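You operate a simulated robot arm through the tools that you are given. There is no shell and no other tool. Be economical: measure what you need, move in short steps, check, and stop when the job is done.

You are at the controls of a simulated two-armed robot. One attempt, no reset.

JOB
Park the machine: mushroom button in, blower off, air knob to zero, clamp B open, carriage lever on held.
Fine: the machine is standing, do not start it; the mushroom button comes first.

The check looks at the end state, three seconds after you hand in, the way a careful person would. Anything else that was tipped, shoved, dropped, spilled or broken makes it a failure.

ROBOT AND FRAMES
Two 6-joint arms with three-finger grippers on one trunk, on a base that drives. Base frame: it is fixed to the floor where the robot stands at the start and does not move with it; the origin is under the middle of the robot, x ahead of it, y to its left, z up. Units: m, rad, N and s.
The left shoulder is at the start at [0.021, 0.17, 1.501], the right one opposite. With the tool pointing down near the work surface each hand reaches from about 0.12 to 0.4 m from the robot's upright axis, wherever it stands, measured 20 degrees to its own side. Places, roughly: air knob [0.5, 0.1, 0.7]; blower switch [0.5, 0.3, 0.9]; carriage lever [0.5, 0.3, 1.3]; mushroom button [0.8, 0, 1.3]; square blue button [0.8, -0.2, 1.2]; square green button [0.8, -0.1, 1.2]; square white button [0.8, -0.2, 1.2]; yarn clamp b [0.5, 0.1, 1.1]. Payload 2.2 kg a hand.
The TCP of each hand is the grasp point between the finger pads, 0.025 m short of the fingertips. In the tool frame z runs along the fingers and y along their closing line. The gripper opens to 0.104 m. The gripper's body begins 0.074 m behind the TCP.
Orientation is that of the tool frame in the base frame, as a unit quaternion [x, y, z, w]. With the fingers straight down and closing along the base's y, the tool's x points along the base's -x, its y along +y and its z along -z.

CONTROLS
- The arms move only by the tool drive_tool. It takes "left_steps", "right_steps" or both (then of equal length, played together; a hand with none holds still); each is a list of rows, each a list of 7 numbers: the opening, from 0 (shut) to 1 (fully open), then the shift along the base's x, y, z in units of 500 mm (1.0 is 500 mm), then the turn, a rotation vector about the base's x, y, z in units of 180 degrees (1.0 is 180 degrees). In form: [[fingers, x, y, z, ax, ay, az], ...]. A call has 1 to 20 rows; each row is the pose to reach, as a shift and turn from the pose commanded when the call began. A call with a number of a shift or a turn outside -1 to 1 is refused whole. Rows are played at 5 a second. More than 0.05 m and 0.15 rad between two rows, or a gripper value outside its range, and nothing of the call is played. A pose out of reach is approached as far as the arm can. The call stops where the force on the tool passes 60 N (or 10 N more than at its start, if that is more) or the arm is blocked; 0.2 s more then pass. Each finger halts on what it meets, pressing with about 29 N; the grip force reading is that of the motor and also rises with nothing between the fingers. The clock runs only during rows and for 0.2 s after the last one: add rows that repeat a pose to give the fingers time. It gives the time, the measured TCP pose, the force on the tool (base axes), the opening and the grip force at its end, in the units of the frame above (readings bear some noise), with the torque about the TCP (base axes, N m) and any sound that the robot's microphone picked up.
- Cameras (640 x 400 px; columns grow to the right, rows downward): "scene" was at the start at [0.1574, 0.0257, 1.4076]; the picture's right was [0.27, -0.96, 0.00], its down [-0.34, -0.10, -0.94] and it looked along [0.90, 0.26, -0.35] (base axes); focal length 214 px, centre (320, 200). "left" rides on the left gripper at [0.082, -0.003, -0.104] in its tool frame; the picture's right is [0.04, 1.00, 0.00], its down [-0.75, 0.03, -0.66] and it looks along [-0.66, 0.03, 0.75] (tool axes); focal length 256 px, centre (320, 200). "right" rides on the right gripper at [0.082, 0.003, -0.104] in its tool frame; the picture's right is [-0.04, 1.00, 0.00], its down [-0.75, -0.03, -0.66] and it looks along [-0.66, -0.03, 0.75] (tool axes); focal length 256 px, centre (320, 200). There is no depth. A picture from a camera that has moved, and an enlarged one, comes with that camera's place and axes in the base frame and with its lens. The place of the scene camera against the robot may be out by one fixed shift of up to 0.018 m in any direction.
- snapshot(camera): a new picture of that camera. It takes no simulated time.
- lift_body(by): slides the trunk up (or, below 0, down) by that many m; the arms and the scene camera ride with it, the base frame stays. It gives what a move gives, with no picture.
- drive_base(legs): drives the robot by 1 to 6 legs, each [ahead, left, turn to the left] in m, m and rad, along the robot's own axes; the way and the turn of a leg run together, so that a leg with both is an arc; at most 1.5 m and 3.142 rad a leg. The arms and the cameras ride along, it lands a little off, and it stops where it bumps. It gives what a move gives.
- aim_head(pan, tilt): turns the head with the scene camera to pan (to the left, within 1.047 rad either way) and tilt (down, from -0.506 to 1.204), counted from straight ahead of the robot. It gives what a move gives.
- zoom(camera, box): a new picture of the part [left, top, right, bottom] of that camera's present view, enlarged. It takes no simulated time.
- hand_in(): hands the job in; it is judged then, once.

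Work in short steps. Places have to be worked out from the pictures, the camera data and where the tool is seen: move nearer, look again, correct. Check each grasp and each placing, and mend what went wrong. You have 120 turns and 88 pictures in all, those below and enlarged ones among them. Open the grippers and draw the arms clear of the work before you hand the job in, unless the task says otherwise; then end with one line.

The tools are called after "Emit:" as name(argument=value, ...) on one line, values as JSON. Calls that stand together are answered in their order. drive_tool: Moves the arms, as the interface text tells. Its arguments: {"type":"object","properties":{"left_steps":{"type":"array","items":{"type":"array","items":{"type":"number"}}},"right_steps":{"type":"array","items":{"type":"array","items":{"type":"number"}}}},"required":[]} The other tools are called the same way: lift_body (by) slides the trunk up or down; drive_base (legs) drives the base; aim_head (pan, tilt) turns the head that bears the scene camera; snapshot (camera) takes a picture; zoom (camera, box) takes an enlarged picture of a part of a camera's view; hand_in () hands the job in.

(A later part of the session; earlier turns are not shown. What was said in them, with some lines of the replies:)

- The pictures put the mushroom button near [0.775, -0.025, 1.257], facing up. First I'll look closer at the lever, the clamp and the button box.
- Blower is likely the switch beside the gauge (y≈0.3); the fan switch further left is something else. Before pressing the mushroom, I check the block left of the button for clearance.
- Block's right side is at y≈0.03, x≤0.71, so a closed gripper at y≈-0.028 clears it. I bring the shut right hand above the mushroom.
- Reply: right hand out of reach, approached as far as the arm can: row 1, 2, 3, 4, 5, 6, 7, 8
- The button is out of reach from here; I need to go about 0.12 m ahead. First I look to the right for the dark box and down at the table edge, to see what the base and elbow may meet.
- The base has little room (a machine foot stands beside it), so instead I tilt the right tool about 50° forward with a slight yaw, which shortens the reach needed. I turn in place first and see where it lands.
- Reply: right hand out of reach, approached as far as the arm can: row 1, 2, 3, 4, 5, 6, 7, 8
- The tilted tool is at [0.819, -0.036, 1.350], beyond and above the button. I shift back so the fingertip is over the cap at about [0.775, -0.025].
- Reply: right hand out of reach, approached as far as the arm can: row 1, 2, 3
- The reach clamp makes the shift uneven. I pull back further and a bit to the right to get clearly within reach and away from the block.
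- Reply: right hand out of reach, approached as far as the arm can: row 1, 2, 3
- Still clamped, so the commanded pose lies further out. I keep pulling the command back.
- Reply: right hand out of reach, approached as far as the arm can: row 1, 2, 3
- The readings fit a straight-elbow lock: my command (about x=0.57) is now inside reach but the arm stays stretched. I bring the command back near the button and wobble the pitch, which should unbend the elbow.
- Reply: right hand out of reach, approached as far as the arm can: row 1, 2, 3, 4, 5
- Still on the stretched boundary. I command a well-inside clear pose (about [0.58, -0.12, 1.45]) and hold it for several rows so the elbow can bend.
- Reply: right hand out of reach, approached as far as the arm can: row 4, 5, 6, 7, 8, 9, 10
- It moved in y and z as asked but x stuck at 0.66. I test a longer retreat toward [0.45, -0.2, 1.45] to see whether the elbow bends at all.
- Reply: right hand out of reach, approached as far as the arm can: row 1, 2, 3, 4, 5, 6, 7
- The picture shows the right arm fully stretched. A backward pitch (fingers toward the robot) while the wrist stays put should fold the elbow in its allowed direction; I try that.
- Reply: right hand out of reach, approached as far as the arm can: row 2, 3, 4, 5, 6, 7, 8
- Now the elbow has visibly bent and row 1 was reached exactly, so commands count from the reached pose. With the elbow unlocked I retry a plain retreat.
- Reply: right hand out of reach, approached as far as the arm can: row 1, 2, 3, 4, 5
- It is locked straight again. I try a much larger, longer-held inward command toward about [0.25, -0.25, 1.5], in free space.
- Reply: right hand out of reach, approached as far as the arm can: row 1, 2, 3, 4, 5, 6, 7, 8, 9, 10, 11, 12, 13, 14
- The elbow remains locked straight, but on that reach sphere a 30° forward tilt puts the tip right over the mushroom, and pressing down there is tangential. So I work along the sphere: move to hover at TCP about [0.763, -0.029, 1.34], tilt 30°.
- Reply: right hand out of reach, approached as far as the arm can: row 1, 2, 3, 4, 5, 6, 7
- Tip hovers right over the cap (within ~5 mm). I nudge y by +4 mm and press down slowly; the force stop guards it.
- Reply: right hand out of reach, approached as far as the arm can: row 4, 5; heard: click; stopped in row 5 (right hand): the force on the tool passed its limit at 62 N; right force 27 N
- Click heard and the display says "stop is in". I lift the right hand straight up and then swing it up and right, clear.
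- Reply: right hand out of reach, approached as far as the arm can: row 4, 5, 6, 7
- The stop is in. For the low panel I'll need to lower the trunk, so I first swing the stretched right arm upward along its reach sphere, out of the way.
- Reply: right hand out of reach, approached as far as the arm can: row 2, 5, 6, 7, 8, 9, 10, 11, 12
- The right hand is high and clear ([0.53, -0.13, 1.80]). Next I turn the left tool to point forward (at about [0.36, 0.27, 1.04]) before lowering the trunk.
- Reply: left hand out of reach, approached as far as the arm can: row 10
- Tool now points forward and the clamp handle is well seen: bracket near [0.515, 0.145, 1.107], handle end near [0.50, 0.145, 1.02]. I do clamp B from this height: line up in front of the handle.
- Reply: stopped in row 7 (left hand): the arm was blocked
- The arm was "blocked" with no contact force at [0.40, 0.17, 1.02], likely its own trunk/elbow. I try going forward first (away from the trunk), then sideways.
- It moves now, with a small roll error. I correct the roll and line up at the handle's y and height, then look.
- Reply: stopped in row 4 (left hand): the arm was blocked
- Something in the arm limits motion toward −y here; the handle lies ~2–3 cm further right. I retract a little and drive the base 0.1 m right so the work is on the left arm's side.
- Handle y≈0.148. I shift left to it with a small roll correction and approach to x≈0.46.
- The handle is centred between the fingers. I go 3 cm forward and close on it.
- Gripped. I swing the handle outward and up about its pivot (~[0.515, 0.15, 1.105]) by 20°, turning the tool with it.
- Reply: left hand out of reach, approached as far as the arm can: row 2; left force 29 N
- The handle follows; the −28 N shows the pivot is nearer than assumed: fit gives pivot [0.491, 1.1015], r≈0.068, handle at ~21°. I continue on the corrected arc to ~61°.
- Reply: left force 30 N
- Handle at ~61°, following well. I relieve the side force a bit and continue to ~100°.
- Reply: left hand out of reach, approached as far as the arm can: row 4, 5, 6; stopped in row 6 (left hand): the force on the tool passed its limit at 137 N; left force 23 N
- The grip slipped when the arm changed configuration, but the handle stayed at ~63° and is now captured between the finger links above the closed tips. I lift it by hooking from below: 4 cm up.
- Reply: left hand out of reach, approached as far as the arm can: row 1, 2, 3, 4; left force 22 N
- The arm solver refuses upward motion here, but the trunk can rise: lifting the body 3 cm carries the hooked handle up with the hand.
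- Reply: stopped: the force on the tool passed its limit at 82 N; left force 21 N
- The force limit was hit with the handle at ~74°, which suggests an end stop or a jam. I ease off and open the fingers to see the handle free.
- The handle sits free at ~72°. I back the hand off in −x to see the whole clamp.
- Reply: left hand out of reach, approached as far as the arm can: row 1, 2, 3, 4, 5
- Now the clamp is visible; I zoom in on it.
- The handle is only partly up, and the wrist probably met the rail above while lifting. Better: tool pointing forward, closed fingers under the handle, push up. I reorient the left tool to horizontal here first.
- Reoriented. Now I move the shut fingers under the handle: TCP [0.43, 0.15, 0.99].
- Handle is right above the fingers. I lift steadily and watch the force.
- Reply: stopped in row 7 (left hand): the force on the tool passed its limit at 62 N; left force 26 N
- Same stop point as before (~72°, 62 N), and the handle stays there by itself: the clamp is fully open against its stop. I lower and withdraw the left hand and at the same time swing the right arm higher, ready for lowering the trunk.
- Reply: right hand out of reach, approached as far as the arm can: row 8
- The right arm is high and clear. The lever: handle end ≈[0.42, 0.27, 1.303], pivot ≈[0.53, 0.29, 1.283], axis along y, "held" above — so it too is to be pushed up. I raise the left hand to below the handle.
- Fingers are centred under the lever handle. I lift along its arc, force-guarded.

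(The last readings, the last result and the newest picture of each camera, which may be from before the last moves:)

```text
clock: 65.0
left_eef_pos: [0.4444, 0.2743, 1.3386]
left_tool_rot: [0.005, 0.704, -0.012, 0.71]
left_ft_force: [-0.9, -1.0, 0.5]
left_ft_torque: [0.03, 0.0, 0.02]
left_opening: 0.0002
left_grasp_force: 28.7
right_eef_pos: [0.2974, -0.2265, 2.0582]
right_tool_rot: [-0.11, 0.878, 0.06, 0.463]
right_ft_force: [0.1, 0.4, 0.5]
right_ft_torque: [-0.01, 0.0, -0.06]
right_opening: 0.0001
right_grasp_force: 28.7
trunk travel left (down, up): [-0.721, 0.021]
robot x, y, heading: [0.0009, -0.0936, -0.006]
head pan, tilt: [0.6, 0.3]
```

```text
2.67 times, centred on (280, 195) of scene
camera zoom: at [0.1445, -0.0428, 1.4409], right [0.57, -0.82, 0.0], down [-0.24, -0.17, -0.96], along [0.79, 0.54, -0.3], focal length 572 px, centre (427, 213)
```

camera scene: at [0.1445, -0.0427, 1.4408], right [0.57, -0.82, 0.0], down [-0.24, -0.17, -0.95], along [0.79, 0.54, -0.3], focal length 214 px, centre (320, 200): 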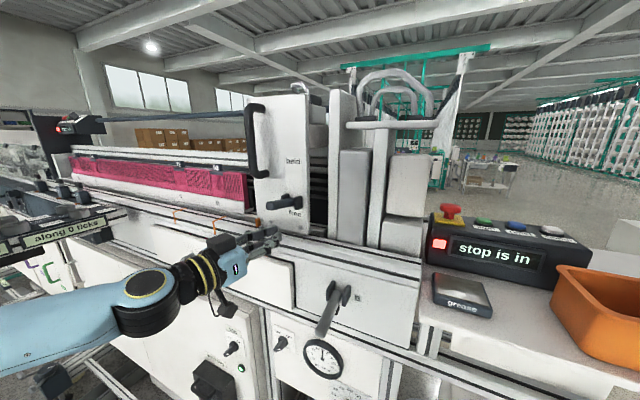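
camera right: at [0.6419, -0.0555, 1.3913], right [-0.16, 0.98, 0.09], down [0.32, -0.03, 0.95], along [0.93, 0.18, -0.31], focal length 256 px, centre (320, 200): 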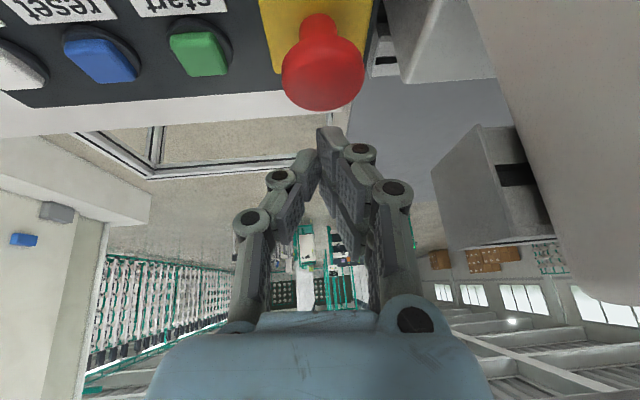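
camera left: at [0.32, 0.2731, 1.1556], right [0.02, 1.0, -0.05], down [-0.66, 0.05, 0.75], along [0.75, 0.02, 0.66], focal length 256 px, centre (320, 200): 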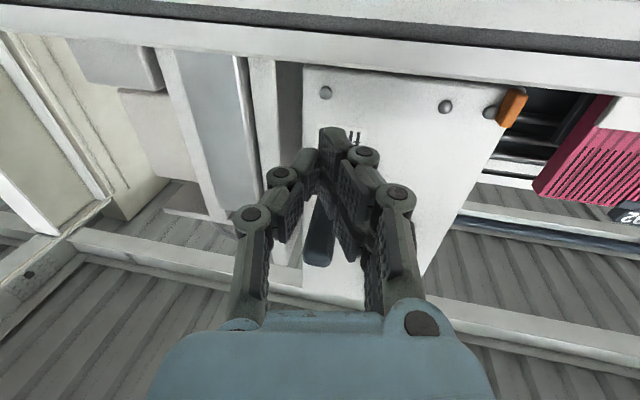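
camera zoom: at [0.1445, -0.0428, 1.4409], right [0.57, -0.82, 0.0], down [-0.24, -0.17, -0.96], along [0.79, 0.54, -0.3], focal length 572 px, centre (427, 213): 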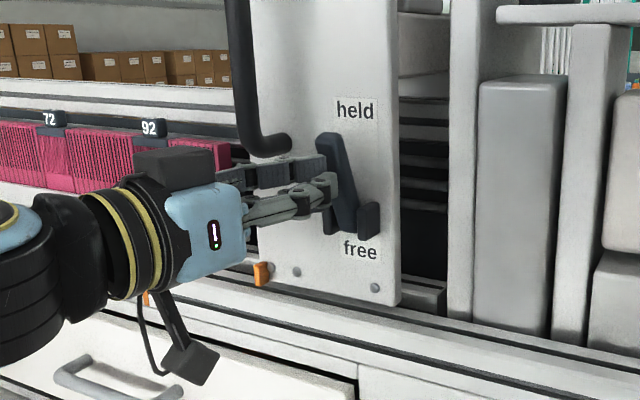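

The lever rises easily toward "held". I push on, forward and slightly up, until its stop.

Emit:
drive_tool(left_steps=[[0, 0.016, 0, 0.012, 0, 0, 0], [0, 0.032, 0, 0.02, 0, 0, 0], [0, 0.048, 0, 0.026, 0, 0, 0], [0, 0.064, 0, 0.03, 0, 0, 0], [0, 0.08, 0, 0.032, 0, 0, 0]])

Emit:
zoom(camera="scene", box=[200, 120, 360, 270])

```text
clock: 65.7
left_eef_pos: [0.4508, 0.2748, 1.3444]
left_tool_rot: [0.001, 0.708, -0.013, 0.706]
left_ft_force: [-35.2, -3.1, -10.8]
left_ft_torque: [0.03, -0.48, 0.17]
left_opening: 0.0
left_grasp_force: 28.7
right_eef_pos: [0.2874, -0.2268, 2.0602]
right_tool_rot: [-0.113, 0.876, 0.062, 0.464]
right_ft_force: [0.3, -0.2, 0.2]
right_ft_torque: [0.0, 0.0, 0.02]
right_opening: 0.0
right_grasp_force: 28.6
trunk travel left (down, up): [-0.721, 0.021]
robot x, y, heading: [-0.0003, -0.096, 0.011]
head pan, tilt: [0.6, 0.3]
stopped in row 3 (left hand): the force on the tool passed its limit at 66 N (the readings are from after the stop); the commanded pose is now the measured one
```

```text
2.67 times, centred on (280, 195) of scene
camera zoom: at [0.1369, -0.0429, 1.4416], right [0.57, -0.82, 0.0], down [-0.24, -0.17, -0.96], along [0.79, 0.54, -0.29], focal length 572 px, centre (427, 213)
```

zoom: 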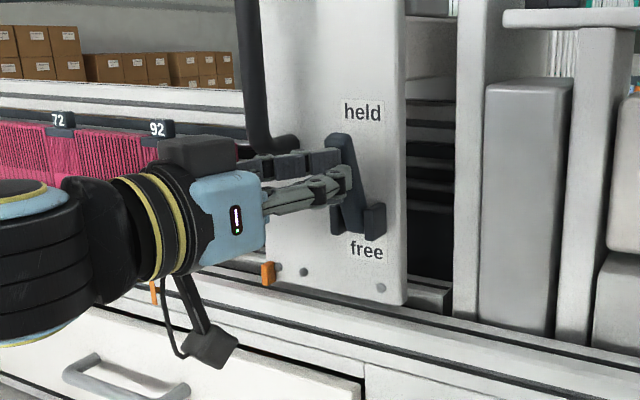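

66 N with hardly any motion: the stop. I draw the hand straight back and check that the lever stays up.

Emit:
drive_tool(left_steps=[[0, -0.04, 0, 0, 0, 0, 0], [0, -0.1, 0, -0.01, 0, 0, 0], [0, -0.17, 0, -0.03, 0, 0, 0], [0, -0.2, 0, -0.1, 0, 0, 0], [0, -0.2, 0, -0.18, 0, 0, 0]])

Emit:
zoom(camera="scene", box=[220, 140, 380, 240])

```text
clock: 66.9
left_eef_pos: [0.354, 0.2703, 1.2532]
left_tool_rot: [0.003, 0.708, -0.012, 0.706]
left_ft_force: [-0.6, 0.1, 0.5]
left_ft_torque: [0.02, -0.03, 0.03]
left_opening: 0.0
left_grasp_force: 28.3
left hand out of reach, approached as far as the arm can: row 2, 3
right_eef_pos: [0.2909, -0.2269, 2.0591]
right_tool_rot: [-0.111, 0.876, 0.06, 0.465]
right_ft_force: [-0.7, 0.0, 0.7]
right_ft_torque: [0.03, 0.01, -0.04]
right_opening: 0.0002
right_grasp_force: 28.2
trunk travel left (down, up): [-0.721, 0.021]
robot x, y, heading: [-0.0003, -0.0941, 0.002]
head pan, tilt: [0.6, 0.3]
```

```text
4.00 times, centred on (300, 190) of scene
camera zoom: at [0.1402, -0.043, 1.4412], right [0.57, -0.82, 0.0], down [-0.24, -0.17, -0.96], along [0.79, 0.54, -0.29], focal length 858 px, centre (400, 240)
```

zoom: 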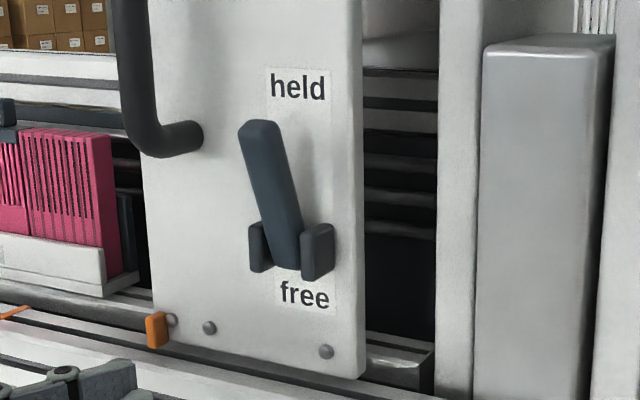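

Lever stands up at "held" and stays. Now I lower the trunk 0.35 m for the gauge panel.

Emit:
lift_body(by=-0.35)

Emit:
aim_head(pan=0.6, tilt=0.5)

Emit:
snapshot(camera="scene")

```text
clock: 70.3
left_eef_pos: [0.3583, 0.2751, 0.9038]
left_tool_rot: [0.002, 0.709, -0.013, 0.706]
left_ft_force: [-0.1, -0.7, 0.2]
left_ft_torque: [-0.01, 0.01, -0.02]
left_opening: 0.0
left_grasp_force: 28.3
right_eef_pos: [0.3482, -0.2268, 1.6884]
right_tool_rot: [-0.109, 0.891, 0.065, 0.435]
right_ft_force: [0.4, -0.2, -1.2]
right_ft_torque: [0.03, 0.01, 0.0]
right_opening: 0.0
right_grasp_force: 28.3
trunk travel left (down, up): [-0.371, 0.371]
robot x, y, heading: [0.0008, -0.0965, 0.005]
head pan, tilt: [0.6, 0.3]
```

```text
clock: 71.1
left_eef_pos: [0.3587, 0.2739, 0.9042]
left_tool_rot: [0.002, 0.709, -0.013, 0.705]
left_ft_force: [0.0, -0.3, -0.1]
left_ft_torque: [-0.02, 0.01, -0.02]
left_opening: 0.0
left_grasp_force: 28.1
right_eef_pos: [0.3481, -0.2254, 1.689]
right_tool_rot: [-0.109, 0.891, 0.064, 0.436]
right_ft_force: [-0.3, 0.8, -0.1]
right_ft_torque: [0.01, 0.01, -0.02]
right_opening: 0.0001
right_grasp_force: 28.3
trunk travel left (down, up): [-0.371, 0.371]
robot x, y, heading: [0.0021, -0.0974, -0.0]
head pan, tilt: [0.6, 0.499]
```

```text
29 pictures are left
camera scene: at [0.1472, -0.0439, 1.068], right [0.57, -0.82, 0.0], down [-0.39, -0.27, -0.88], along [0.72, 0.5, -0.48], focal length 214 px, centre (320, 200)
```

scene: 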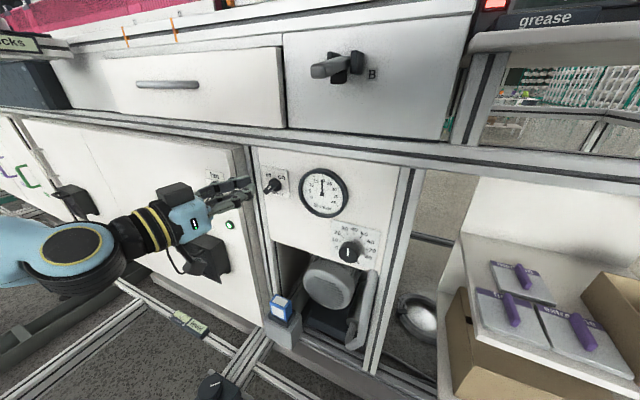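

Good front view now. I zoom on the blower switch and the air knob for their pointer positions.

Emit:
zoom(camera="scene", box=[250, 160, 400, 275])

Emit:
zoom(camera="scene", box=[250, 160, 314, 200])

```text
3.48 times, centred on (325, 218) of scene
camera zoom: at [0.1472, -0.0439, 1.068], right [0.57, -0.82, 0.0], down [-0.39, -0.27, -0.88], along [0.72, 0.5, -0.48], focal length 746 px, centre (303, 139)
```

zoom: 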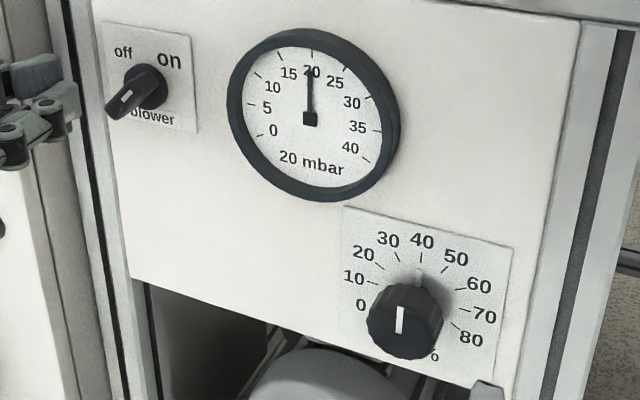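

```text
10.00 times, centred on (282, 180) of scene
camera zoom: at [0.1472, -0.0439, 1.068], right [0.57, -0.82, 0.0], down [-0.39, -0.27, -0.88], along [0.72, 0.5, -0.48], focal length 2145 px, centre (700, 400)
```

zoom: 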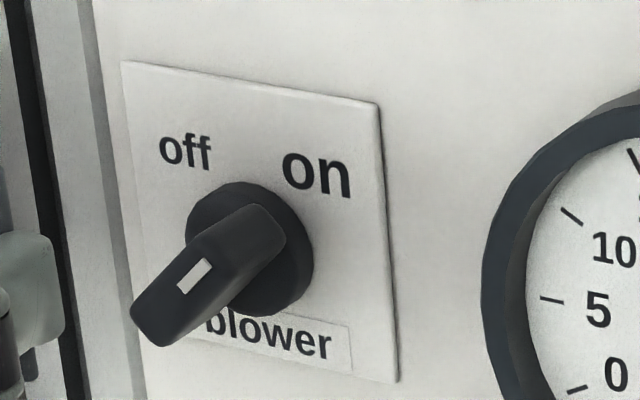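

Labels confirm: blower at "on" (upper right), off is 45° left of up; air knob points at 40, zero is ~120° counter-clockwise. Triangulated from the left camera: blower base ≈[0.49, 0.328, 0.857], air knob ≈[0.49, 0.121, 0.744]. I go in front of the blower with the tool rolled +45°.

Emit:
drive_tool(left_steps=[[0.5, 0.0, 0.018, -0.016, 0.042, 0, 0], [0.5, 0.0, 0.036, -0.032, 0.083, 0, 0], [0.5, 0.01, 0.054, -0.047, 0.125, 0, 0], [0.5, 0.02, 0.072, -0.062, 0.167, 0, 0], [0.5, 0.03, 0.09, -0.078, 0.208, 0, 0], [0.5, 0.05, 0.108, -0.094, 0.25, 0, 0], [0.5, 0.05, 0.108, -0.094, 0.25, 0, 0]])

Emit:
snapshot(camera="left")

Emit:
zoom(camera="scene", box=[200, 130, 360, 230])

```text
clock: 72.7
left_eef_pos: [0.3849, 0.3282, 0.858]
left_tool_rot: [0.273, 0.659, 0.261, 0.651]
left_ft_force: [-0.1, -0.4, 0.6]
left_ft_torque: [0.03, 0.01, -0.02]
left_opening: 0.0517
left_grasp_force: 0.1
right_eef_pos: [0.3478, -0.2254, 1.6882]
right_tool_rot: [-0.109, 0.891, 0.064, 0.436]
right_ft_force: [0.1, 0.3, -0.3]
right_ft_torque: [0.01, 0.05, -0.01]
right_opening: 0.0
right_grasp_force: 28.6
trunk travel left (down, up): [-0.371, 0.371]
robot x, y, heading: [-0.0007, -0.0991, 0.003]
head pan, tilt: [0.6, 0.499]
```

```text
26 pictures are left
camera left: at [0.2806, 0.3852, 0.7991], right [0.02, 0.74, 0.67], down [-0.65, -0.5, 0.57], along [0.76, -0.45, 0.47], focal length 256 px, centre (320, 200)
```

left: 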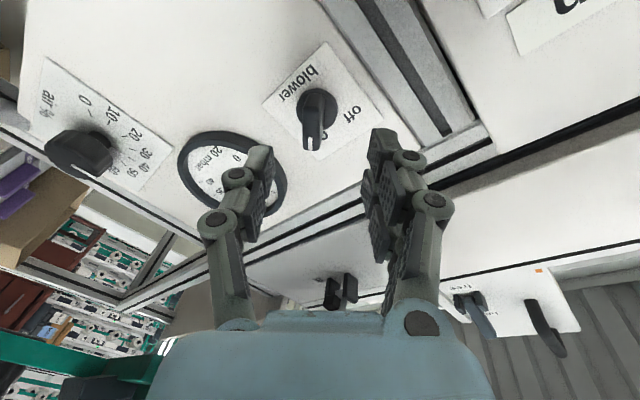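

```text
4.00 times, centred on (280, 180) of scene
camera zoom: at [0.1471, -0.044, 1.068], right [0.57, -0.82, 0.0], down [-0.39, -0.27, -0.88], along [0.72, 0.5, -0.48], focal length 858 px, centre (480, 280)
```

zoom: 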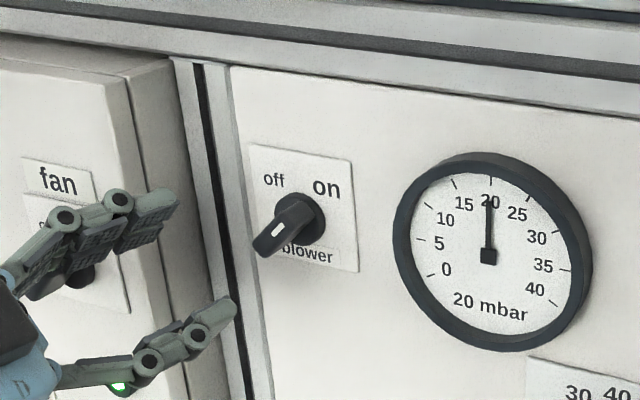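

The blade lies exactly across the closing line and centred. I advance to x≈0.45 and close on it.

Emit:
drive_tool(left_steps=[[0.5, 0.05, -0.002, -0.01, 0, 0, 0], [0.5, 0.1, -0.002, -0.01, 0, 0, 0], [0.5, 0.13, -0.002, -0.01, 0, 0, 0], [0.3, 0.13, -0.002, -0.01, 0, 0, 0], [0.1, 0.13, -0.002, -0.01, 0, 0, 0], [0, 0.13, -0.002, -0.01, 0, 0, 0], [0, 0.13, -0.002, -0.01, 0, 0, 0]])

Emit:
snapshot(camera="left")

```text
clock: 74.3
left_eef_pos: [0.453, 0.3265, 0.8521]
left_tool_rot: [0.272, 0.66, 0.259, 0.651]
left_ft_force: [-1.4, -5.7, -5.9]
left_ft_torque: [0.01, 0.02, -0.29]
left_opening: 0.0153
left_grasp_force: 41.2
right_eef_pos: [0.3491, -0.2264, 1.6883]
right_tool_rot: [-0.109, 0.891, 0.064, 0.435]
right_ft_force: [0.5, -0.1, -1.6]
right_ft_torque: [0.02, 0.01, -0.02]
right_opening: 0.0
right_grasp_force: 27.9
trunk travel left (down, up): [-0.371, 0.371]
robot x, y, heading: [-0.002, -0.0941, 0.001]
head pan, tilt: [0.6, 0.499]
```

```text
24 pictures are left
camera left: at [0.3482, 0.3828, 0.7938], right [0.02, 0.74, 0.67], down [-0.65, -0.5, 0.57], along [0.76, -0.45, 0.47], focal length 256 px, centre (320, 200)
```

left: 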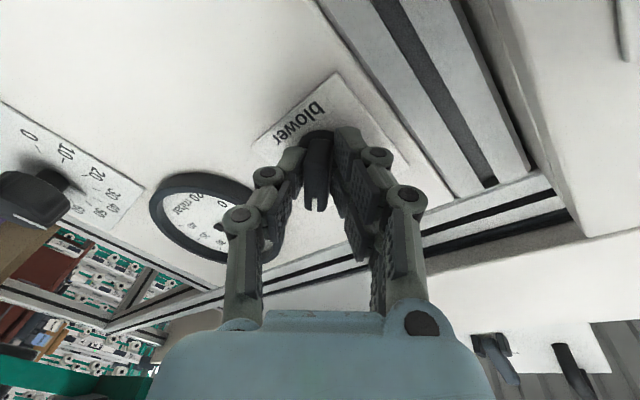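

Blade gripped. I turn it counter-clockwise 90° (roll −90° about x).

Emit:
drive_tool(left_steps=[[0, 0, 0, 0, -0.0455, 0, 0], [0, 0, 0, 0, -0.0909, 0, 0], [0, 0, 0, 0, -0.1364, 0, 0], [0, 0, 0, 0, -0.1818, 0, 0], [0, 0, 0, 0, -0.2273, 0, 0], [0, 0, 0, 0, -0.2727, 0, 0], [0, 0, 0, 0, -0.3182, 0, 0], [0, 0, 0, 0, -0.3636, 0, 0], [0, 0, 0, 0, -0.4091, 0, 0], [0, 0, 0, 0, -0.4545, 0, 0], [0, 0, 0, 0, -0.5, 0, 0]])

Emit:
snapshot(camera="scene")

```text
clock: 76.7
left_eef_pos: [0.4497, 0.3227, 0.8542]
left_tool_rot: [-0.267, 0.65, -0.283, 0.653]
left_ft_force: [10.1, -35.3, 6.7]
left_ft_torque: [0.34, -0.56, -0.31]
left_opening: 0.0151
left_grasp_force: 40.5
right_eef_pos: [0.3485, -0.2328, 1.6875]
right_tool_rot: [-0.108, 0.891, 0.066, 0.436]
right_ft_force: [0.1, 0.1, 0.9]
right_ft_torque: [-0.02, 0.0, -0.03]
right_opening: 0.0
right_grasp_force: 28.5
trunk travel left (down, up): [-0.371, 0.371]
robot x, y, heading: [-0.0014, -0.097, 0.005]
head pan, tilt: [0.6, 0.499]
heard: click, click, click
```

```text
23 pictures are left
camera scene: at [0.1477, -0.0476, 1.0682], right [0.57, -0.82, 0.0], down [-0.39, -0.27, -0.88], along [0.72, 0.5, -0.48], focal length 214 px, centre (320, 200)
```

scene: 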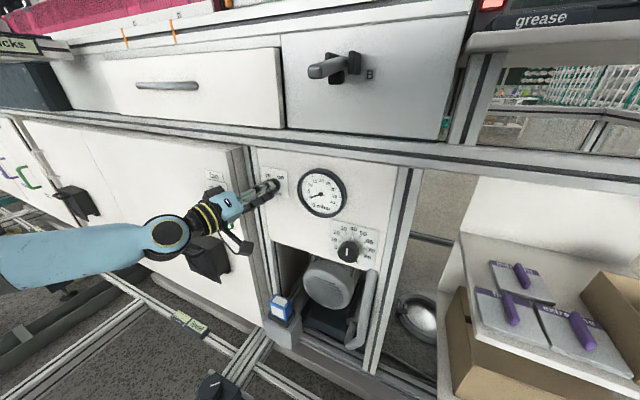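

Clicks heard and the gauge has dropped. I open, withdraw straight back and check the switch.

Emit:
drive_tool(left_steps=[[0.2, 0, 0, 0, 0, 0, 0], [0.5, 0, 0, 0, 0, 0, 0], [0.5, 0, 0, 0, 0, 0, 0], [0.5, -0.06, 0, 0, 0, 0, 0], [0.5, -0.12, 0, 0, 0, 0, 0], [0.5, -0.18, 0, 0, 0, 0, 0]])

Emit:
zoom(camera="scene", box=[220, 150, 380, 270])

```text
clock: 78.1
left_eef_pos: [0.3558, 0.3278, 0.8532]
left_tool_rot: [-0.268, 0.65, -0.282, 0.652]
left_ft_force: [0.4, 0.5, -0.2]
left_ft_torque: [0.0, 0.02, -0.02]
left_opening: 0.052
left_grasp_force: 0.1
right_eef_pos: [0.3481, -0.2254, 1.6889]
right_tool_rot: [-0.109, 0.891, 0.064, 0.436]
right_ft_force: [-0.4, -0.2, 0.1]
right_ft_torque: [0.03, -0.01, 0.01]
right_opening: 0.0002
right_grasp_force: 28.2
trunk travel left (down, up): [-0.371, 0.371]
robot x, y, heading: [-0.0018, -0.0933, -0.002]
head pan, tilt: [0.6, 0.499]
```

```text
3.33 times, centred on (300, 210) of scene
camera zoom: at [0.1469, -0.044, 1.068], right [0.57, -0.82, 0.0], down [-0.39, -0.27, -0.88], along [0.72, 0.5, -0.48], focal length 715 px, centre (387, 167)
```

zoom: 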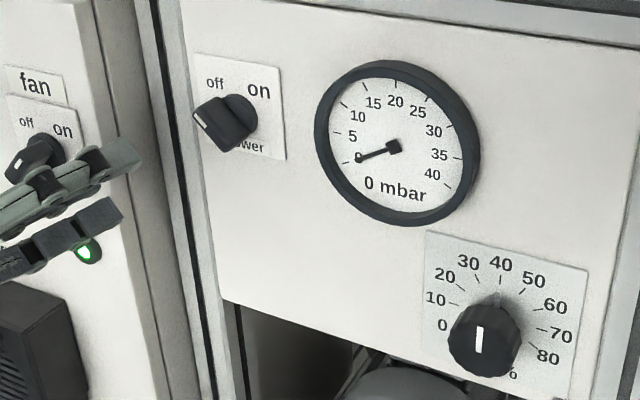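

Blower is at "off" and the gauge reads 0 mbar. Next the air knob: I move over in front of it at roll 0 and take a close look.

Emit:
drive_tool(left_steps=[[0.7, 0, -0.07, -0.02, 0.04, 0, 0], [0.7, 0, -0.14, -0.05, 0.08, 0, 0], [0.7, 0, -0.21, -0.08, 0.12, 0, 0], [0.7, 0, -0.28, -0.12, 0.16, 0, 0], [0.7, 0, -0.34, -0.16, 0.2, 0, 0], [0.7, 0, -0.39, -0.2, 0.25, 0, 0], [0.7, 0, -0.39, -0.218, 0.25, 0, 0]])

Emit:
snapshot(camera="left")

Emit:
zoom(camera="scene", box=[260, 180, 420, 300])

```text
refused: row 6 steps farther than a row can; nothing moved
```

```text
21 pictures are left
camera left: at [0.2535, 0.2695, 0.7976], right [0.02, 0.67, -0.74], down [-0.65, 0.57, 0.5], along [0.76, 0.47, 0.45], focal length 256 px, centre (320, 200)
```

left: 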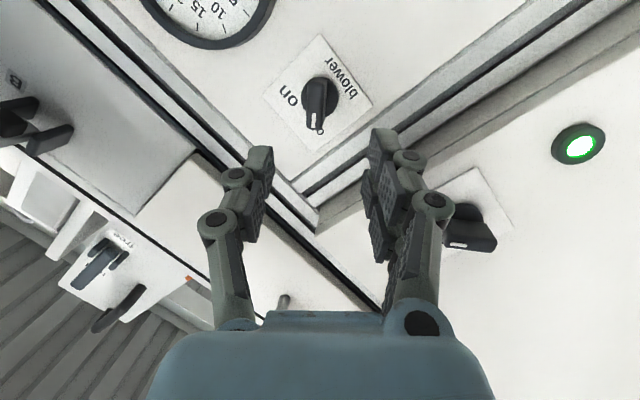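

```text
3.33 times, centred on (340, 240) of scene
camera zoom: at [0.1469, -0.044, 1.068], right [0.57, -0.82, 0.0], down [-0.39, -0.27, -0.88], along [0.72, 0.5, -0.48], focal length 715 px, centre (253, 67)
```

zoom: 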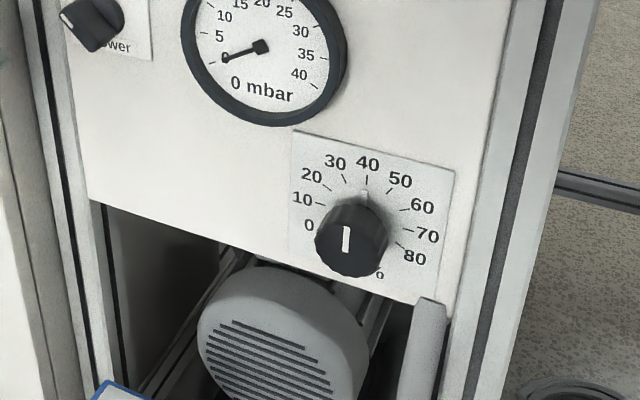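

One row's turn was a hair too large; I resend in smaller steps.

Emit:
drive_tool(left_steps=[[0.7, 0, -0.05, -0.02, 0.035, 0, 0], [0.7, 0, -0.1, -0.05, 0.07, 0, 0], [0.7, 0, -0.15, -0.08, 0.105, 0, 0], [0.7, 0, -0.2, -0.11, 0.14, 0, 0], [0.7, 0, -0.25, -0.14, 0.175, 0, 0], [0.7, 0, -0.3, -0.17, 0.21, 0, 0], [0.7, 0, -0.35, -0.2, 0.24, 0, 0], [0.7, 0, -0.39, -0.218, 0.25, 0, 0], [0.7, 0, -0.39, -0.218, 0.25, 0, 0]])

Emit:
snapshot(camera="left")

```text
clock: 80.1
left_eef_pos: [0.3613, 0.1303, 0.741]
left_tool_rot: [0.001, 0.709, -0.012, 0.705]
left_ft_force: [-0.8, 1.0, -0.1]
left_ft_torque: [0.03, 0.02, 0.0]
left_opening: 0.0728
left_grasp_force: 0.1
right_eef_pos: [0.3487, -0.2262, 1.6887]
right_tool_rot: [-0.109, 0.891, 0.064, 0.436]
right_ft_force: [0.1, -0.7, -0.9]
right_ft_torque: [0.01, -0.01, -0.02]
right_opening: 0.0001
right_grasp_force: 28.7
trunk travel left (down, up): [-0.371, 0.371]
robot x, y, heading: [-0.0034, -0.0968, 0.004]
head pan, tilt: [0.6, 0.499]
```

```text
19 pictures are left
camera left: at [0.2573, 0.1287, 0.66], right [0.02, 1.0, -0.06], down [-0.65, 0.06, 0.76], along [0.76, 0.02, 0.65], focal length 256 px, centre (320, 200)
```

left: 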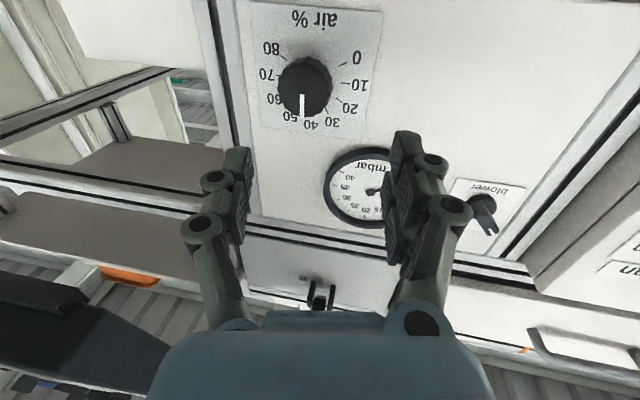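

Knob axis from this close view: y≈0.116, z≈0.723, Ø≈0.041, front face x≈0.455; it points at 40 and zero is ~120° counter-clockwise. I roll the tool to +60° and line up.

Emit:
drive_tool(left_steps=[[0.7, 0, -0.007, -0.008, 0.042, 0, 0], [0.7, 0, -0.014, -0.016, 0.084, 0, 0], [0.7, 0, -0.021, -0.024, 0.126, 0, 0], [0.7, 0, -0.028, -0.036, 0.168, 0, 0], [0.7, 0, -0.028, -0.036, 0.21, 0, 0], [0.7, 0, -0.028, -0.036, 0.252, 0, 0], [0.7, 0, -0.028, -0.036, 0.294, 0, 0], [0.7, 0.04, -0.028, -0.036, 0.333, 0, 0], [0.7, 0.04, -0.028, -0.036, 0.333, 0, 0]])

Emit:
snapshot(camera="left")

```text
clock: 82.1
left_eef_pos: [0.3791, 0.1184, 0.7249]
left_tool_rot: [0.355, 0.62, 0.344, 0.609]
left_ft_force: [-0.5, -0.1, 0.8]
left_ft_torque: [-0.05, 0.05, -0.01]
left_opening: 0.0728
left_grasp_force: 0.1
right_eef_pos: [0.3482, -0.2271, 1.6885]
right_tool_rot: [-0.108, 0.891, 0.064, 0.436]
right_ft_force: [-0.8, -0.4, 0.4]
right_ft_torque: [0.0, -0.02, -0.01]
right_opening: 0.0001
right_grasp_force: 28.3
trunk travel left (down, up): [-0.371, 0.371]
robot x, y, heading: [-0.0007, -0.0939, 0.004]
head pan, tilt: [0.6, 0.499]
```

```text
18 pictures are left
camera left: at [0.2754, 0.1871, 0.6823], right [0.02, 0.55, 0.84], down [-0.65, -0.63, 0.43], along [0.76, -0.55, 0.34], focal length 256 px, centre (320, 200)
```

left: 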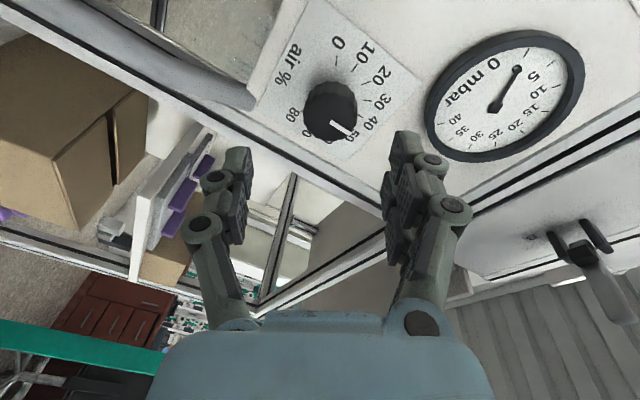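

The knob sits centred for the fingers (axis ≈[y 0.12, z 0.727]). I advance to x≈0.46 and close.

Emit:
drive_tool(left_steps=[[0.7, 0.05, 0.004, 0.004, 0, 0, 0], [0.7, 0.1, 0.004, 0.004, 0, 0, 0], [0.7, 0.14, 0.004, 0.004, 0, 0, 0], [0.7, 0.162, 0.004, 0.004, 0, 0, 0], [0.5, 0.162, 0.004, 0.004, 0, 0, 0], [0.3, 0.162, 0.004, 0.004, 0, 0, 0], [0.2, 0.162, 0.004, 0.004, 0, 0, 0], [0.2, 0.162, 0.004, 0.004, 0, 0, 0]])

Emit:
snapshot(camera="left")

```text
clock: 83.9
left_eef_pos: [0.4557, 0.1186, 0.7274]
left_tool_rot: [0.354, 0.62, 0.343, 0.61]
left_ft_force: [-10.3, 5.2, 4.5]
left_ft_torque: [-0.03, -0.26, 0.29]
left_opening: 0.0259
left_grasp_force: 3.6
right_eef_pos: [0.3471, -0.2257, 1.6887]
right_tool_rot: [-0.108, 0.891, 0.064, 0.437]
right_ft_force: [0.2, 0.9, 0.0]
right_ft_torque: [0.0, 0.0, 0.0]
right_opening: 0.0
right_grasp_force: 28.0
trunk travel left (down, up): [-0.371, 0.371]
robot x, y, heading: [0.0, -0.099, 0.004]
head pan, tilt: [0.6, 0.499]
```

```text
17 pictures are left
camera left: at [0.353, 0.1885, 0.6854], right [0.02, 0.55, 0.84], down [-0.65, -0.63, 0.43], along [0.76, -0.55, 0.34], focal length 256 px, centre (320, 200)
```

left: 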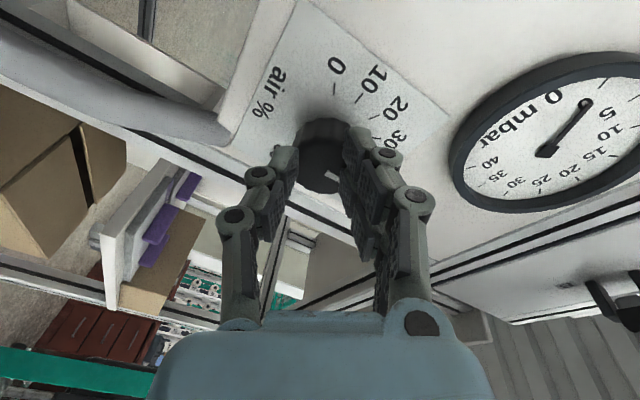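

Fingers touch the knob at 26 mm. I close firmly and check force.

Emit:
drive_tool(left_steps=[[0, -0.002, 0, 0, 0, 0, 0], [0, -0.004, 0, 0, 0, 0, 0], [0, -0.004, 0, 0, 0, 0, 0]])

```text
clock: 84.7
left_eef_pos: [0.457, 0.1201, 0.7263]
left_tool_rot: [0.354, 0.62, 0.344, 0.61]
left_ft_force: [0.7, -0.9, 0.0]
left_ft_torque: [-0.01, 0.01, -0.01]
left_opening: 0.0001
left_grasp_force: 28.0
right_eef_pos: [0.3493, -0.2262, 1.6885]
right_tool_rot: [-0.108, 0.891, 0.064, 0.436]
right_ft_force: [0.4, -0.4, 0.1]
right_ft_torque: [0.01, -0.05, 0.02]
right_opening: 0.0002
right_grasp_force: 28.0
trunk travel left (down, up): [-0.371, 0.371]
robot x, y, heading: [-0.0003, -0.0966, 0.004]
head pan, tilt: [0.6, 0.499]
```

The fingers slipped off the knob's front edge — the knob lies deeper (front ≈0.48). I back off, open, advance to x≈0.478 and close again.

Emit:
drive_tool(left_steps=[[0, -0.05, 0, 0, 0, 0, 0], [0.4, -0.06, 0, 0.004, 0, 0, 0], [0.7, -0.06, 0, 0.004, 0, 0, 0], [0.7, -0.06, 0, 0.004, 0, 0, 0], [0.7, -0.02, 0, 0.004, 0, 0, 0], [0.7, 0.02, 0, 0.004, 0, 0, 0], [0.7, 0.044, 0, 0.004, 0, 0, 0], [0.5, 0.044, 0, 0.004, 0, 0, 0], [0.3, 0.044, 0, 0.004, 0, 0, 0], [0.1, 0.044, 0, 0.004, 0, 0, 0], [0, 0.044, 0, 0.004, 0, 0, 0], [0, 0.044, 0, 0.004, 0, 0, 0]])

Emit:
snapshot(camera="left")

```text
clock: 87.3
left_eef_pos: [0.4812, 0.1214, 0.7306]
left_tool_rot: [0.351, 0.617, 0.346, 0.613]
left_ft_force: [5.4, 24.5, 28.9]
left_ft_torque: [-0.38, -0.38, 1.15]
left_opening: 0.0465
left_grasp_force: 45.0
right_eef_pos: [0.3462, -0.2239, 1.6898]
right_tool_rot: [-0.11, 0.891, 0.064, 0.436]
right_ft_force: [-1.2, -0.7, -0.1]
right_ft_torque: [0.03, 0.01, 0.01]
right_opening: 0.0002
right_grasp_force: 28.3
trunk travel left (down, up): [-0.371, 0.371]
robot x, y, heading: [0.0003, -0.0955, 0.002]
head pan, tilt: [0.6, 0.499]
```

```text
16 pictures are left
camera left: at [0.3779, 0.191, 0.6879], right [0.01, 0.55, 0.84], down [-0.66, -0.63, 0.42], along [0.75, -0.55, 0.35], focal length 256 px, centre (320, 200)
```

left: 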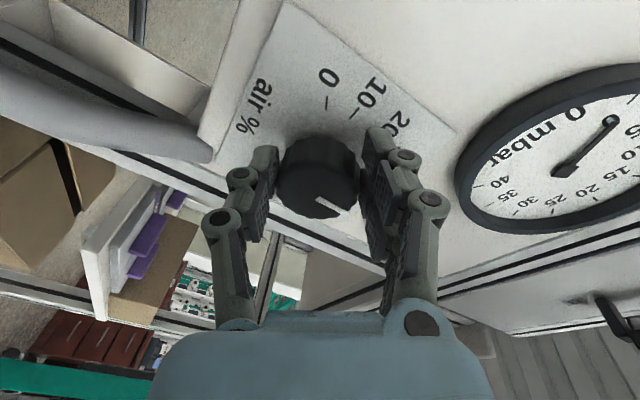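

Knob gripped (46 mm) with some off-centre force; I shift 4 mm to relieve it and turn the first 56° counter-clockwise.

Emit:
drive_tool(left_steps=[[0, 0, 0.004, 0.007, 0, 0, 0], [0, 0, 0.005, 0.008, -0.0444, 0, 0], [0, 0, 0.005, 0.008, -0.0889, 0, 0], [0, 0, 0.005, 0.008, -0.1333, 0, 0], [0, 0, 0.005, 0.008, -0.1778, 0, 0], [0, 0, 0.005, 0.008, -0.2222, 0, 0], [0, 0, 0.005, 0.008, -0.2667, 0, 0], [0, 0, 0.005, 0.008, -0.3111, 0, 0]])

Emit:
snapshot(camera="left")

```text
clock: 88.9
left_eef_pos: [0.4792, 0.1184, 0.7257]
left_tool_rot: [0.079, 0.711, 0.062, 0.696]
left_ft_force: [8.2, -21.8, -5.4]
left_ft_torque: [0.22, 0.01, 0.54]
left_opening: 0.0475
left_grasp_force: 44.9
right_eef_pos: [0.3476, -0.2302, 1.6887]
right_tool_rot: [-0.106, 0.891, 0.062, 0.437]
right_ft_force: [-0.6, 0.1, -0.2]
right_ft_torque: [0.01, -0.01, -0.05]
right_opening: 0.0
right_grasp_force: 28.2
trunk travel left (down, up): [-0.371, 0.371]
robot x, y, heading: [-0.0051, -0.0984, 0.003]
head pan, tilt: [0.6, 0.499]
stopped in row 8 (left hand): the force on the tool passed its limit at 78 N (the readings are from after the stop); the commanded pose is now the measured one
```

```text
15 pictures are left
camera left: at [0.3744, 0.1334, 0.6488], right [0.03, 0.99, 0.16], down [-0.64, -0.1, 0.76], along [0.77, -0.12, 0.63], focal length 256 px, centre (320, 200)
```

left: 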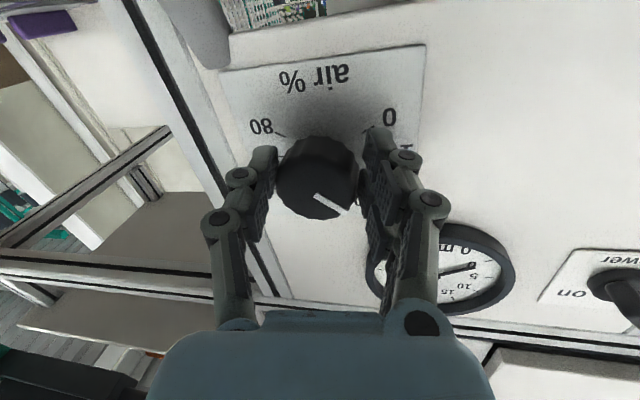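

It turned ~50° without slipping; the centre offset caused the stop. I shift slightly toward −y and turn on.

Emit:
drive_tool(left_steps=[[0, 0, -0.006, 0.002, 0, 0, 0], [0, 0, -0.006, 0.002, -0.0444, 0, 0], [0, 0, -0.006, 0.002, -0.0889, 0, 0], [0, 0, -0.005, 0.001, -0.1333, 0, 0], [0, 0, -0.004, 0, -0.1778, 0, 0], [0, 0, -0.004, 0, -0.2222, 0, 0], [0, 0, -0.004, 0, -0.2667, 0, 0]])

Emit:
snapshot(camera="left")

```text
clock: 90.5
left_eef_pos: [0.4807, 0.1123, 0.731]
left_tool_rot: [-0.21, 0.673, -0.232, 0.671]
left_ft_force: [6.4, -55.2, 5.4]
left_ft_torque: [0.23, -0.16, -0.63]
left_opening: 0.0473
left_grasp_force: 44.7
right_eef_pos: [0.3489, -0.2361, 1.6874]
right_tool_rot: [-0.106, 0.891, 0.066, 0.436]
right_ft_force: [-0.2, -0.2, -0.6]
right_ft_torque: [0.03, -0.02, 0.0]
right_opening: 0.0003
right_grasp_force: 27.7
trunk travel left (down, up): [-0.371, 0.371]
robot x, y, heading: [0.002, -0.0978, 0.001]
head pan, tilt: [0.6, 0.499]
```

```text
14 pictures are left
camera left: at [0.376, 0.0661, 0.6669], right [0.03, 0.78, -0.63], down [-0.65, 0.49, 0.58], along [0.76, 0.39, 0.52], focal length 256 px, centre (320, 200)
```

left: 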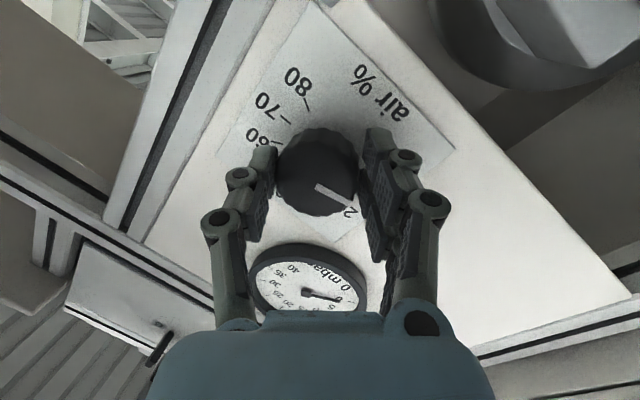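

About 98° turned. I relieve the −y force and turn a further 24°.

Emit:
drive_tool(left_steps=[[0, 0, -0.008, 0, 0, 0, 0], [0, 0, -0.01, 0, -0.0333, 0, 0], [0, 0, -0.01, 0, -0.0667, 0, 0], [0, 0, -0.01, 0, -0.1, 0, 0], [0, 0, -0.01, 0, -0.1333, 0, 0], [0, 0, -0.01, 0, -0.1333, 0, 0]])

Emit:
snapshot(camera="left")

```text
clock: 91.9
left_eef_pos: [0.4788, 0.1105, 0.7309]
left_tool_rot: [-0.343, 0.609, -0.368, 0.613]
left_ft_force: [12.6, -18.3, 27.3]
left_ft_torque: [0.86, 0.18, -0.44]
left_opening: 0.0464
left_grasp_force: 45.3
right_eef_pos: [0.3469, -0.2319, 1.6887]
right_tool_rot: [-0.107, 0.891, 0.065, 0.436]
right_ft_force: [0.8, -0.3, 0.0]
right_ft_torque: [0.04, 0.0, 0.02]
right_opening: 0.0
right_grasp_force: 27.8
trunk travel left (down, up): [-0.371, 0.371]
robot x, y, heading: [0.0016, -0.0957, 0.002]
head pan, tilt: [0.6, 0.499]
```

```text
13 pictures are left
camera left: at [0.3742, 0.0412, 0.6917], right [0.03, 0.46, -0.89], down [-0.65, 0.69, 0.33], along [0.76, 0.56, 0.32], focal length 256 px, centre (320, 200)
```

left: 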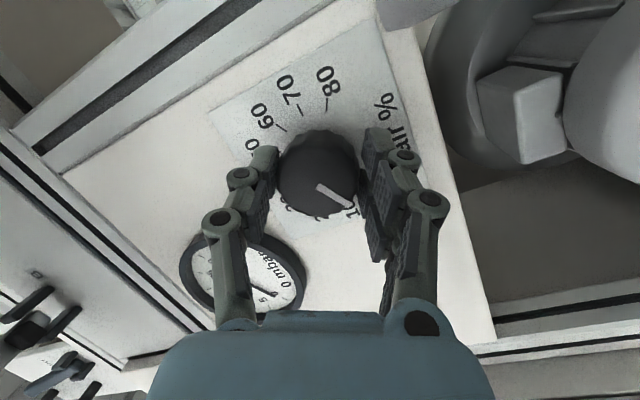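

Torque about x is rising (0.86), maybe the end stop. I open, withdraw and inspect the pointer.

Emit:
drive_tool(left_steps=[[0.3, 0, 0, 0, 0, 0, 0], [0.7, 0, 0, 0, 0, 0, 0], [0.7, 0, 0, 0, 0, 0, 0], [0.7, -0.06, 0, 0, 0, 0, 0], [0.7, -0.12, 0, 0, 0, 0, 0], [0.7, -0.2, 0, 0, 0, 0, 0], [0.7, -0.2, 0.08, 0, 0, 0, 0]])

Emit:
zoom(camera="scene", box=[310, 210, 390, 270])

```text
clock: 93.5
left_eef_pos: [0.3769, 0.1531, 0.7241]
left_tool_rot: [-0.347, 0.61, -0.368, 0.61]
left_ft_force: [0.1, -0.1, 0.3]
left_ft_torque: [0.05, 0.01, -0.02]
left_opening: 0.0726
left_grasp_force: 0.0
right_eef_pos: [0.3494, -0.227, 1.6893]
right_tool_rot: [-0.108, 0.892, 0.063, 0.435]
right_ft_force: [-0.2, -0.1, 0.5]
right_ft_torque: [-0.03, 0.01, -0.04]
right_opening: 0.0
right_grasp_force: 28.4
trunk travel left (down, up): [-0.371, 0.371]
robot x, y, heading: [-0.0024, -0.0965, 0.003]
head pan, tilt: [0.6, 0.499]
```

```text
6.67 times, centred on (350, 240) of scene
camera zoom: at [0.1478, -0.0441, 1.0678], right [0.57, -0.82, 0.0], down [-0.4, -0.27, -0.88], along [0.72, 0.5, -0.48], focal length 1430 px, centre (120, -67)
```

zoom: 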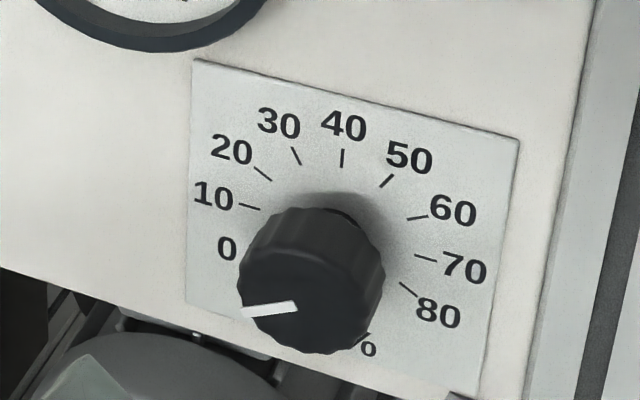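

Fitting the scale ticks, the pointer is at ~118° of the 120° for zero. I regrip and give one more small twist to make sure it is at its stop.

Emit:
drive_tool(left_steps=[[0.7, 0, -0.078, 0.012, 0, 0, 0], [0.7, 0.06, -0.078, 0.012, 0, 0, 0], [0.7, 0.13, -0.078, 0.012, 0, 0, 0], [0.7, 0.2, -0.078, 0.012, 0, 0, 0], [0.5, 0.205, -0.078, 0.012, 0, 0, 0], [0.3, 0.205, -0.078, 0.012, 0, 0, 0], [0.1, 0.205, -0.078, 0.012, 0, 0, 0], [0, 0.205, -0.078, 0.012, 0, 0, 0], [0, 0.205, -0.078, 0.012, -0.02, 0, 0], [0, 0.205, -0.078, 0.012, -0.04, 0, 0], [0, 0.205, -0.078, 0.012, -0.055, 0, 0]])

```text
clock: 95.9
left_eef_pos: [0.4802, 0.1146, 0.7339]
left_tool_rot: [-0.398, 0.576, -0.419, 0.578]
left_ft_force: [-10.8, 7.2, -0.4]
left_ft_torque: [0.71, 0.11, 0.41]
left_opening: 0.0465
left_grasp_force: 45.3
right_eef_pos: [0.3479, -0.2273, 1.6891]
right_tool_rot: [-0.108, 0.891, 0.064, 0.436]
right_ft_force: [-0.9, -0.6, 1.1]
right_ft_torque: [0.01, -0.01, 0.01]
right_opening: 0.0003
right_grasp_force: 27.7
trunk travel left (down, up): [-0.371, 0.371]
robot x, y, heading: [0.0013, -0.0996, 0.001]
head pan, tilt: [0.6, 0.499]
```

Torque reached 0.7 N·m again. I open, withdraw and compare.

Emit:
drive_tool(left_steps=[[0.3, 0, 0, 0, 0, 0, 0], [0.7, 0, 0, 0, 0, 0, 0], [0.7, 0, 0, 0, 0, 0, 0], [0.7, -0.06, 0, 0, 0, 0, 0], [0.7, -0.12, 0, 0, 0, 0, 0], [0.7, -0.2, 0, 0, 0, 0, 0], [0.7, -0.2, 0.08, 0, 0, 0, 0]])

Emit:
zoom(camera="scene", box=[310, 210, 390, 270])

```text
clock: 97.5
left_eef_pos: [0.3782, 0.1537, 0.7307]
left_tool_rot: [-0.398, 0.576, -0.419, 0.578]
left_ft_force: [0.7, 1.1, 0.0]
left_ft_torque: [0.02, -0.01, -0.02]
left_opening: 0.0729
left_grasp_force: 0.0
right_eef_pos: [0.3505, -0.2255, 1.6887]
right_tool_rot: [-0.108, 0.891, 0.063, 0.436]
right_ft_force: [0.5, 0.1, 0.3]
right_ft_torque: [-0.03, 0.04, -0.01]
right_opening: 0.0003
right_grasp_force: 28.4
trunk travel left (down, up): [-0.371, 0.371]
robot x, y, heading: [-0.0029, -0.0966, 0.005]
head pan, tilt: [0.6, 0.499]
```

```text
6.67 times, centred on (350, 240) of scene
camera zoom: at [0.1478, -0.0439, 1.0678], right [0.57, -0.82, 0.0], down [-0.4, -0.27, -0.88], along [0.72, 0.5, -0.48], focal length 1430 px, centre (120, -67)
```

zoom: 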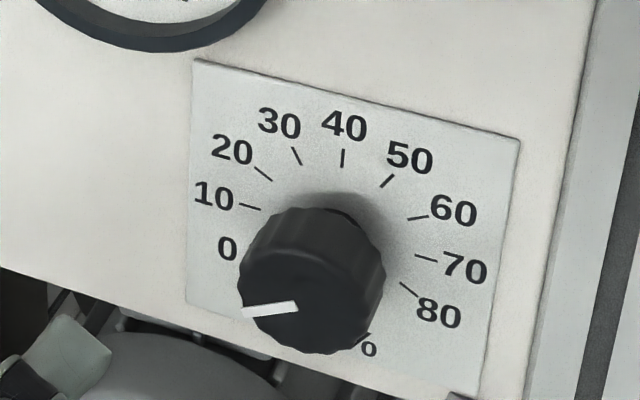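

Pointer unchanged: the knob is at its zero stop. I draw the left hand back, open the right gripper, and check everything once more.

Emit:
drive_tool(left_steps=[[0.8, -0.04, 0.05, 0, 0, 0, 0], [0.8, -0.08, 0.1, 0, 0, 0, 0], [0.8, -0.1, 0.15, 0, 0, 0, 0], [0.8, -0.1, 0.15, 0, 0, 0, 0]], right_steps=[[0.3, 0, 0, 0, 0, 0, 0], [0.6, 0, 0, 0, 0, 0, 0], [0.8, 0, 0, 0, 0, 0, 0], [0.8, 0, 0, 0, 0, 0, 0]])

Emit:
aim_head(pan=0.5, tilt=0.1)

Emit:
snapshot(camera="scene")

```text
clock: 98.5
left_eef_pos: [0.3283, 0.2285, 0.7327]
left_tool_rot: [-0.397, 0.578, -0.418, 0.578]
left_ft_force: [0.0, -0.1, 0.2]
left_ft_torque: [-0.03, -0.01, 0.06]
left_opening: 0.083
left_grasp_force: 0.0
right_eef_pos: [0.3476, -0.2278, 1.6896]
right_tool_rot: [-0.107, 0.891, 0.064, 0.437]
right_ft_force: [0.0, -0.8, 0.5]
right_ft_torque: [0.02, -0.01, 0.01]
right_opening: 0.0832
right_grasp_force: 0.0
trunk travel left (down, up): [-0.371, 0.371]
robot x, y, heading: [0.0001, -0.0982, 0.001]
head pan, tilt: [0.6, 0.499]
```

```text
clock: 99.4
left_eef_pos: [0.3288, 0.2278, 0.7317]
left_tool_rot: [-0.398, 0.577, -0.418, 0.578]
left_ft_force: [-1.1, 0.6, 0.3]
left_ft_torque: [-0.02, 0.01, 0.0]
left_opening: 0.0833
left_grasp_force: 0.1
right_eef_pos: [0.3481, -0.2289, 1.6882]
right_tool_rot: [-0.107, 0.891, 0.064, 0.437]
right_ft_force: [-0.1, 0.3, -0.4]
right_ft_torque: [-0.01, 0.01, -0.01]
right_opening: 0.083
right_grasp_force: 0.0
trunk travel left (down, up): [-0.371, 0.371]
robot x, y, heading: [-0.0009, -0.0983, 0.003]
head pan, tilt: [0.499, 0.099]
```

```text
10 pictures are left
camera scene: at [0.153, -0.0526, 1.105], right [0.48, -0.88, 0.0], down [-0.09, -0.05, -0.99], along [0.87, 0.48, -0.1], focal length 214 px, centre (320, 200)
```

scene: 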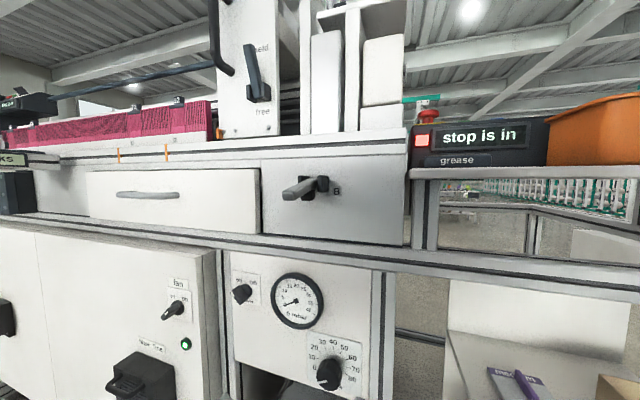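

All five look set. One closer look at the lever and clamp to be sure both sit at their end positions.

Emit:
zoom(camera="scene", box=[200, 30, 360, 210])

```text
2.22 times, centred on (280, 120) of scene
camera zoom: at [0.153, -0.0526, 1.105], right [0.48, -0.88, 0.0], down [-0.09, -0.05, -0.99], along [0.87, 0.48, -0.1], focal length 477 px, centre (409, 378)
```

zoom: 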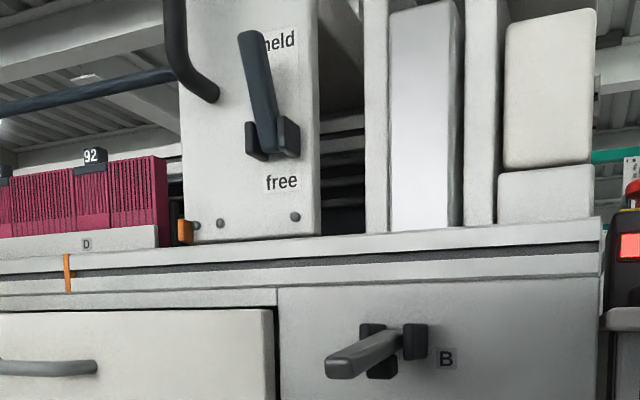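

The lever stands at "held", the clamp handle is raised to its stop, and the hands are clear and open. I hand in.

Emit:
hand_in()

```text
The job is handed in.
```

The machine is parked: the mushroom button went in first, then clamp B was opened to its stop, the carriage lever set to held, the blower turned off and the air knob turned to its zero stop. Both grippers are open and clear of the work.
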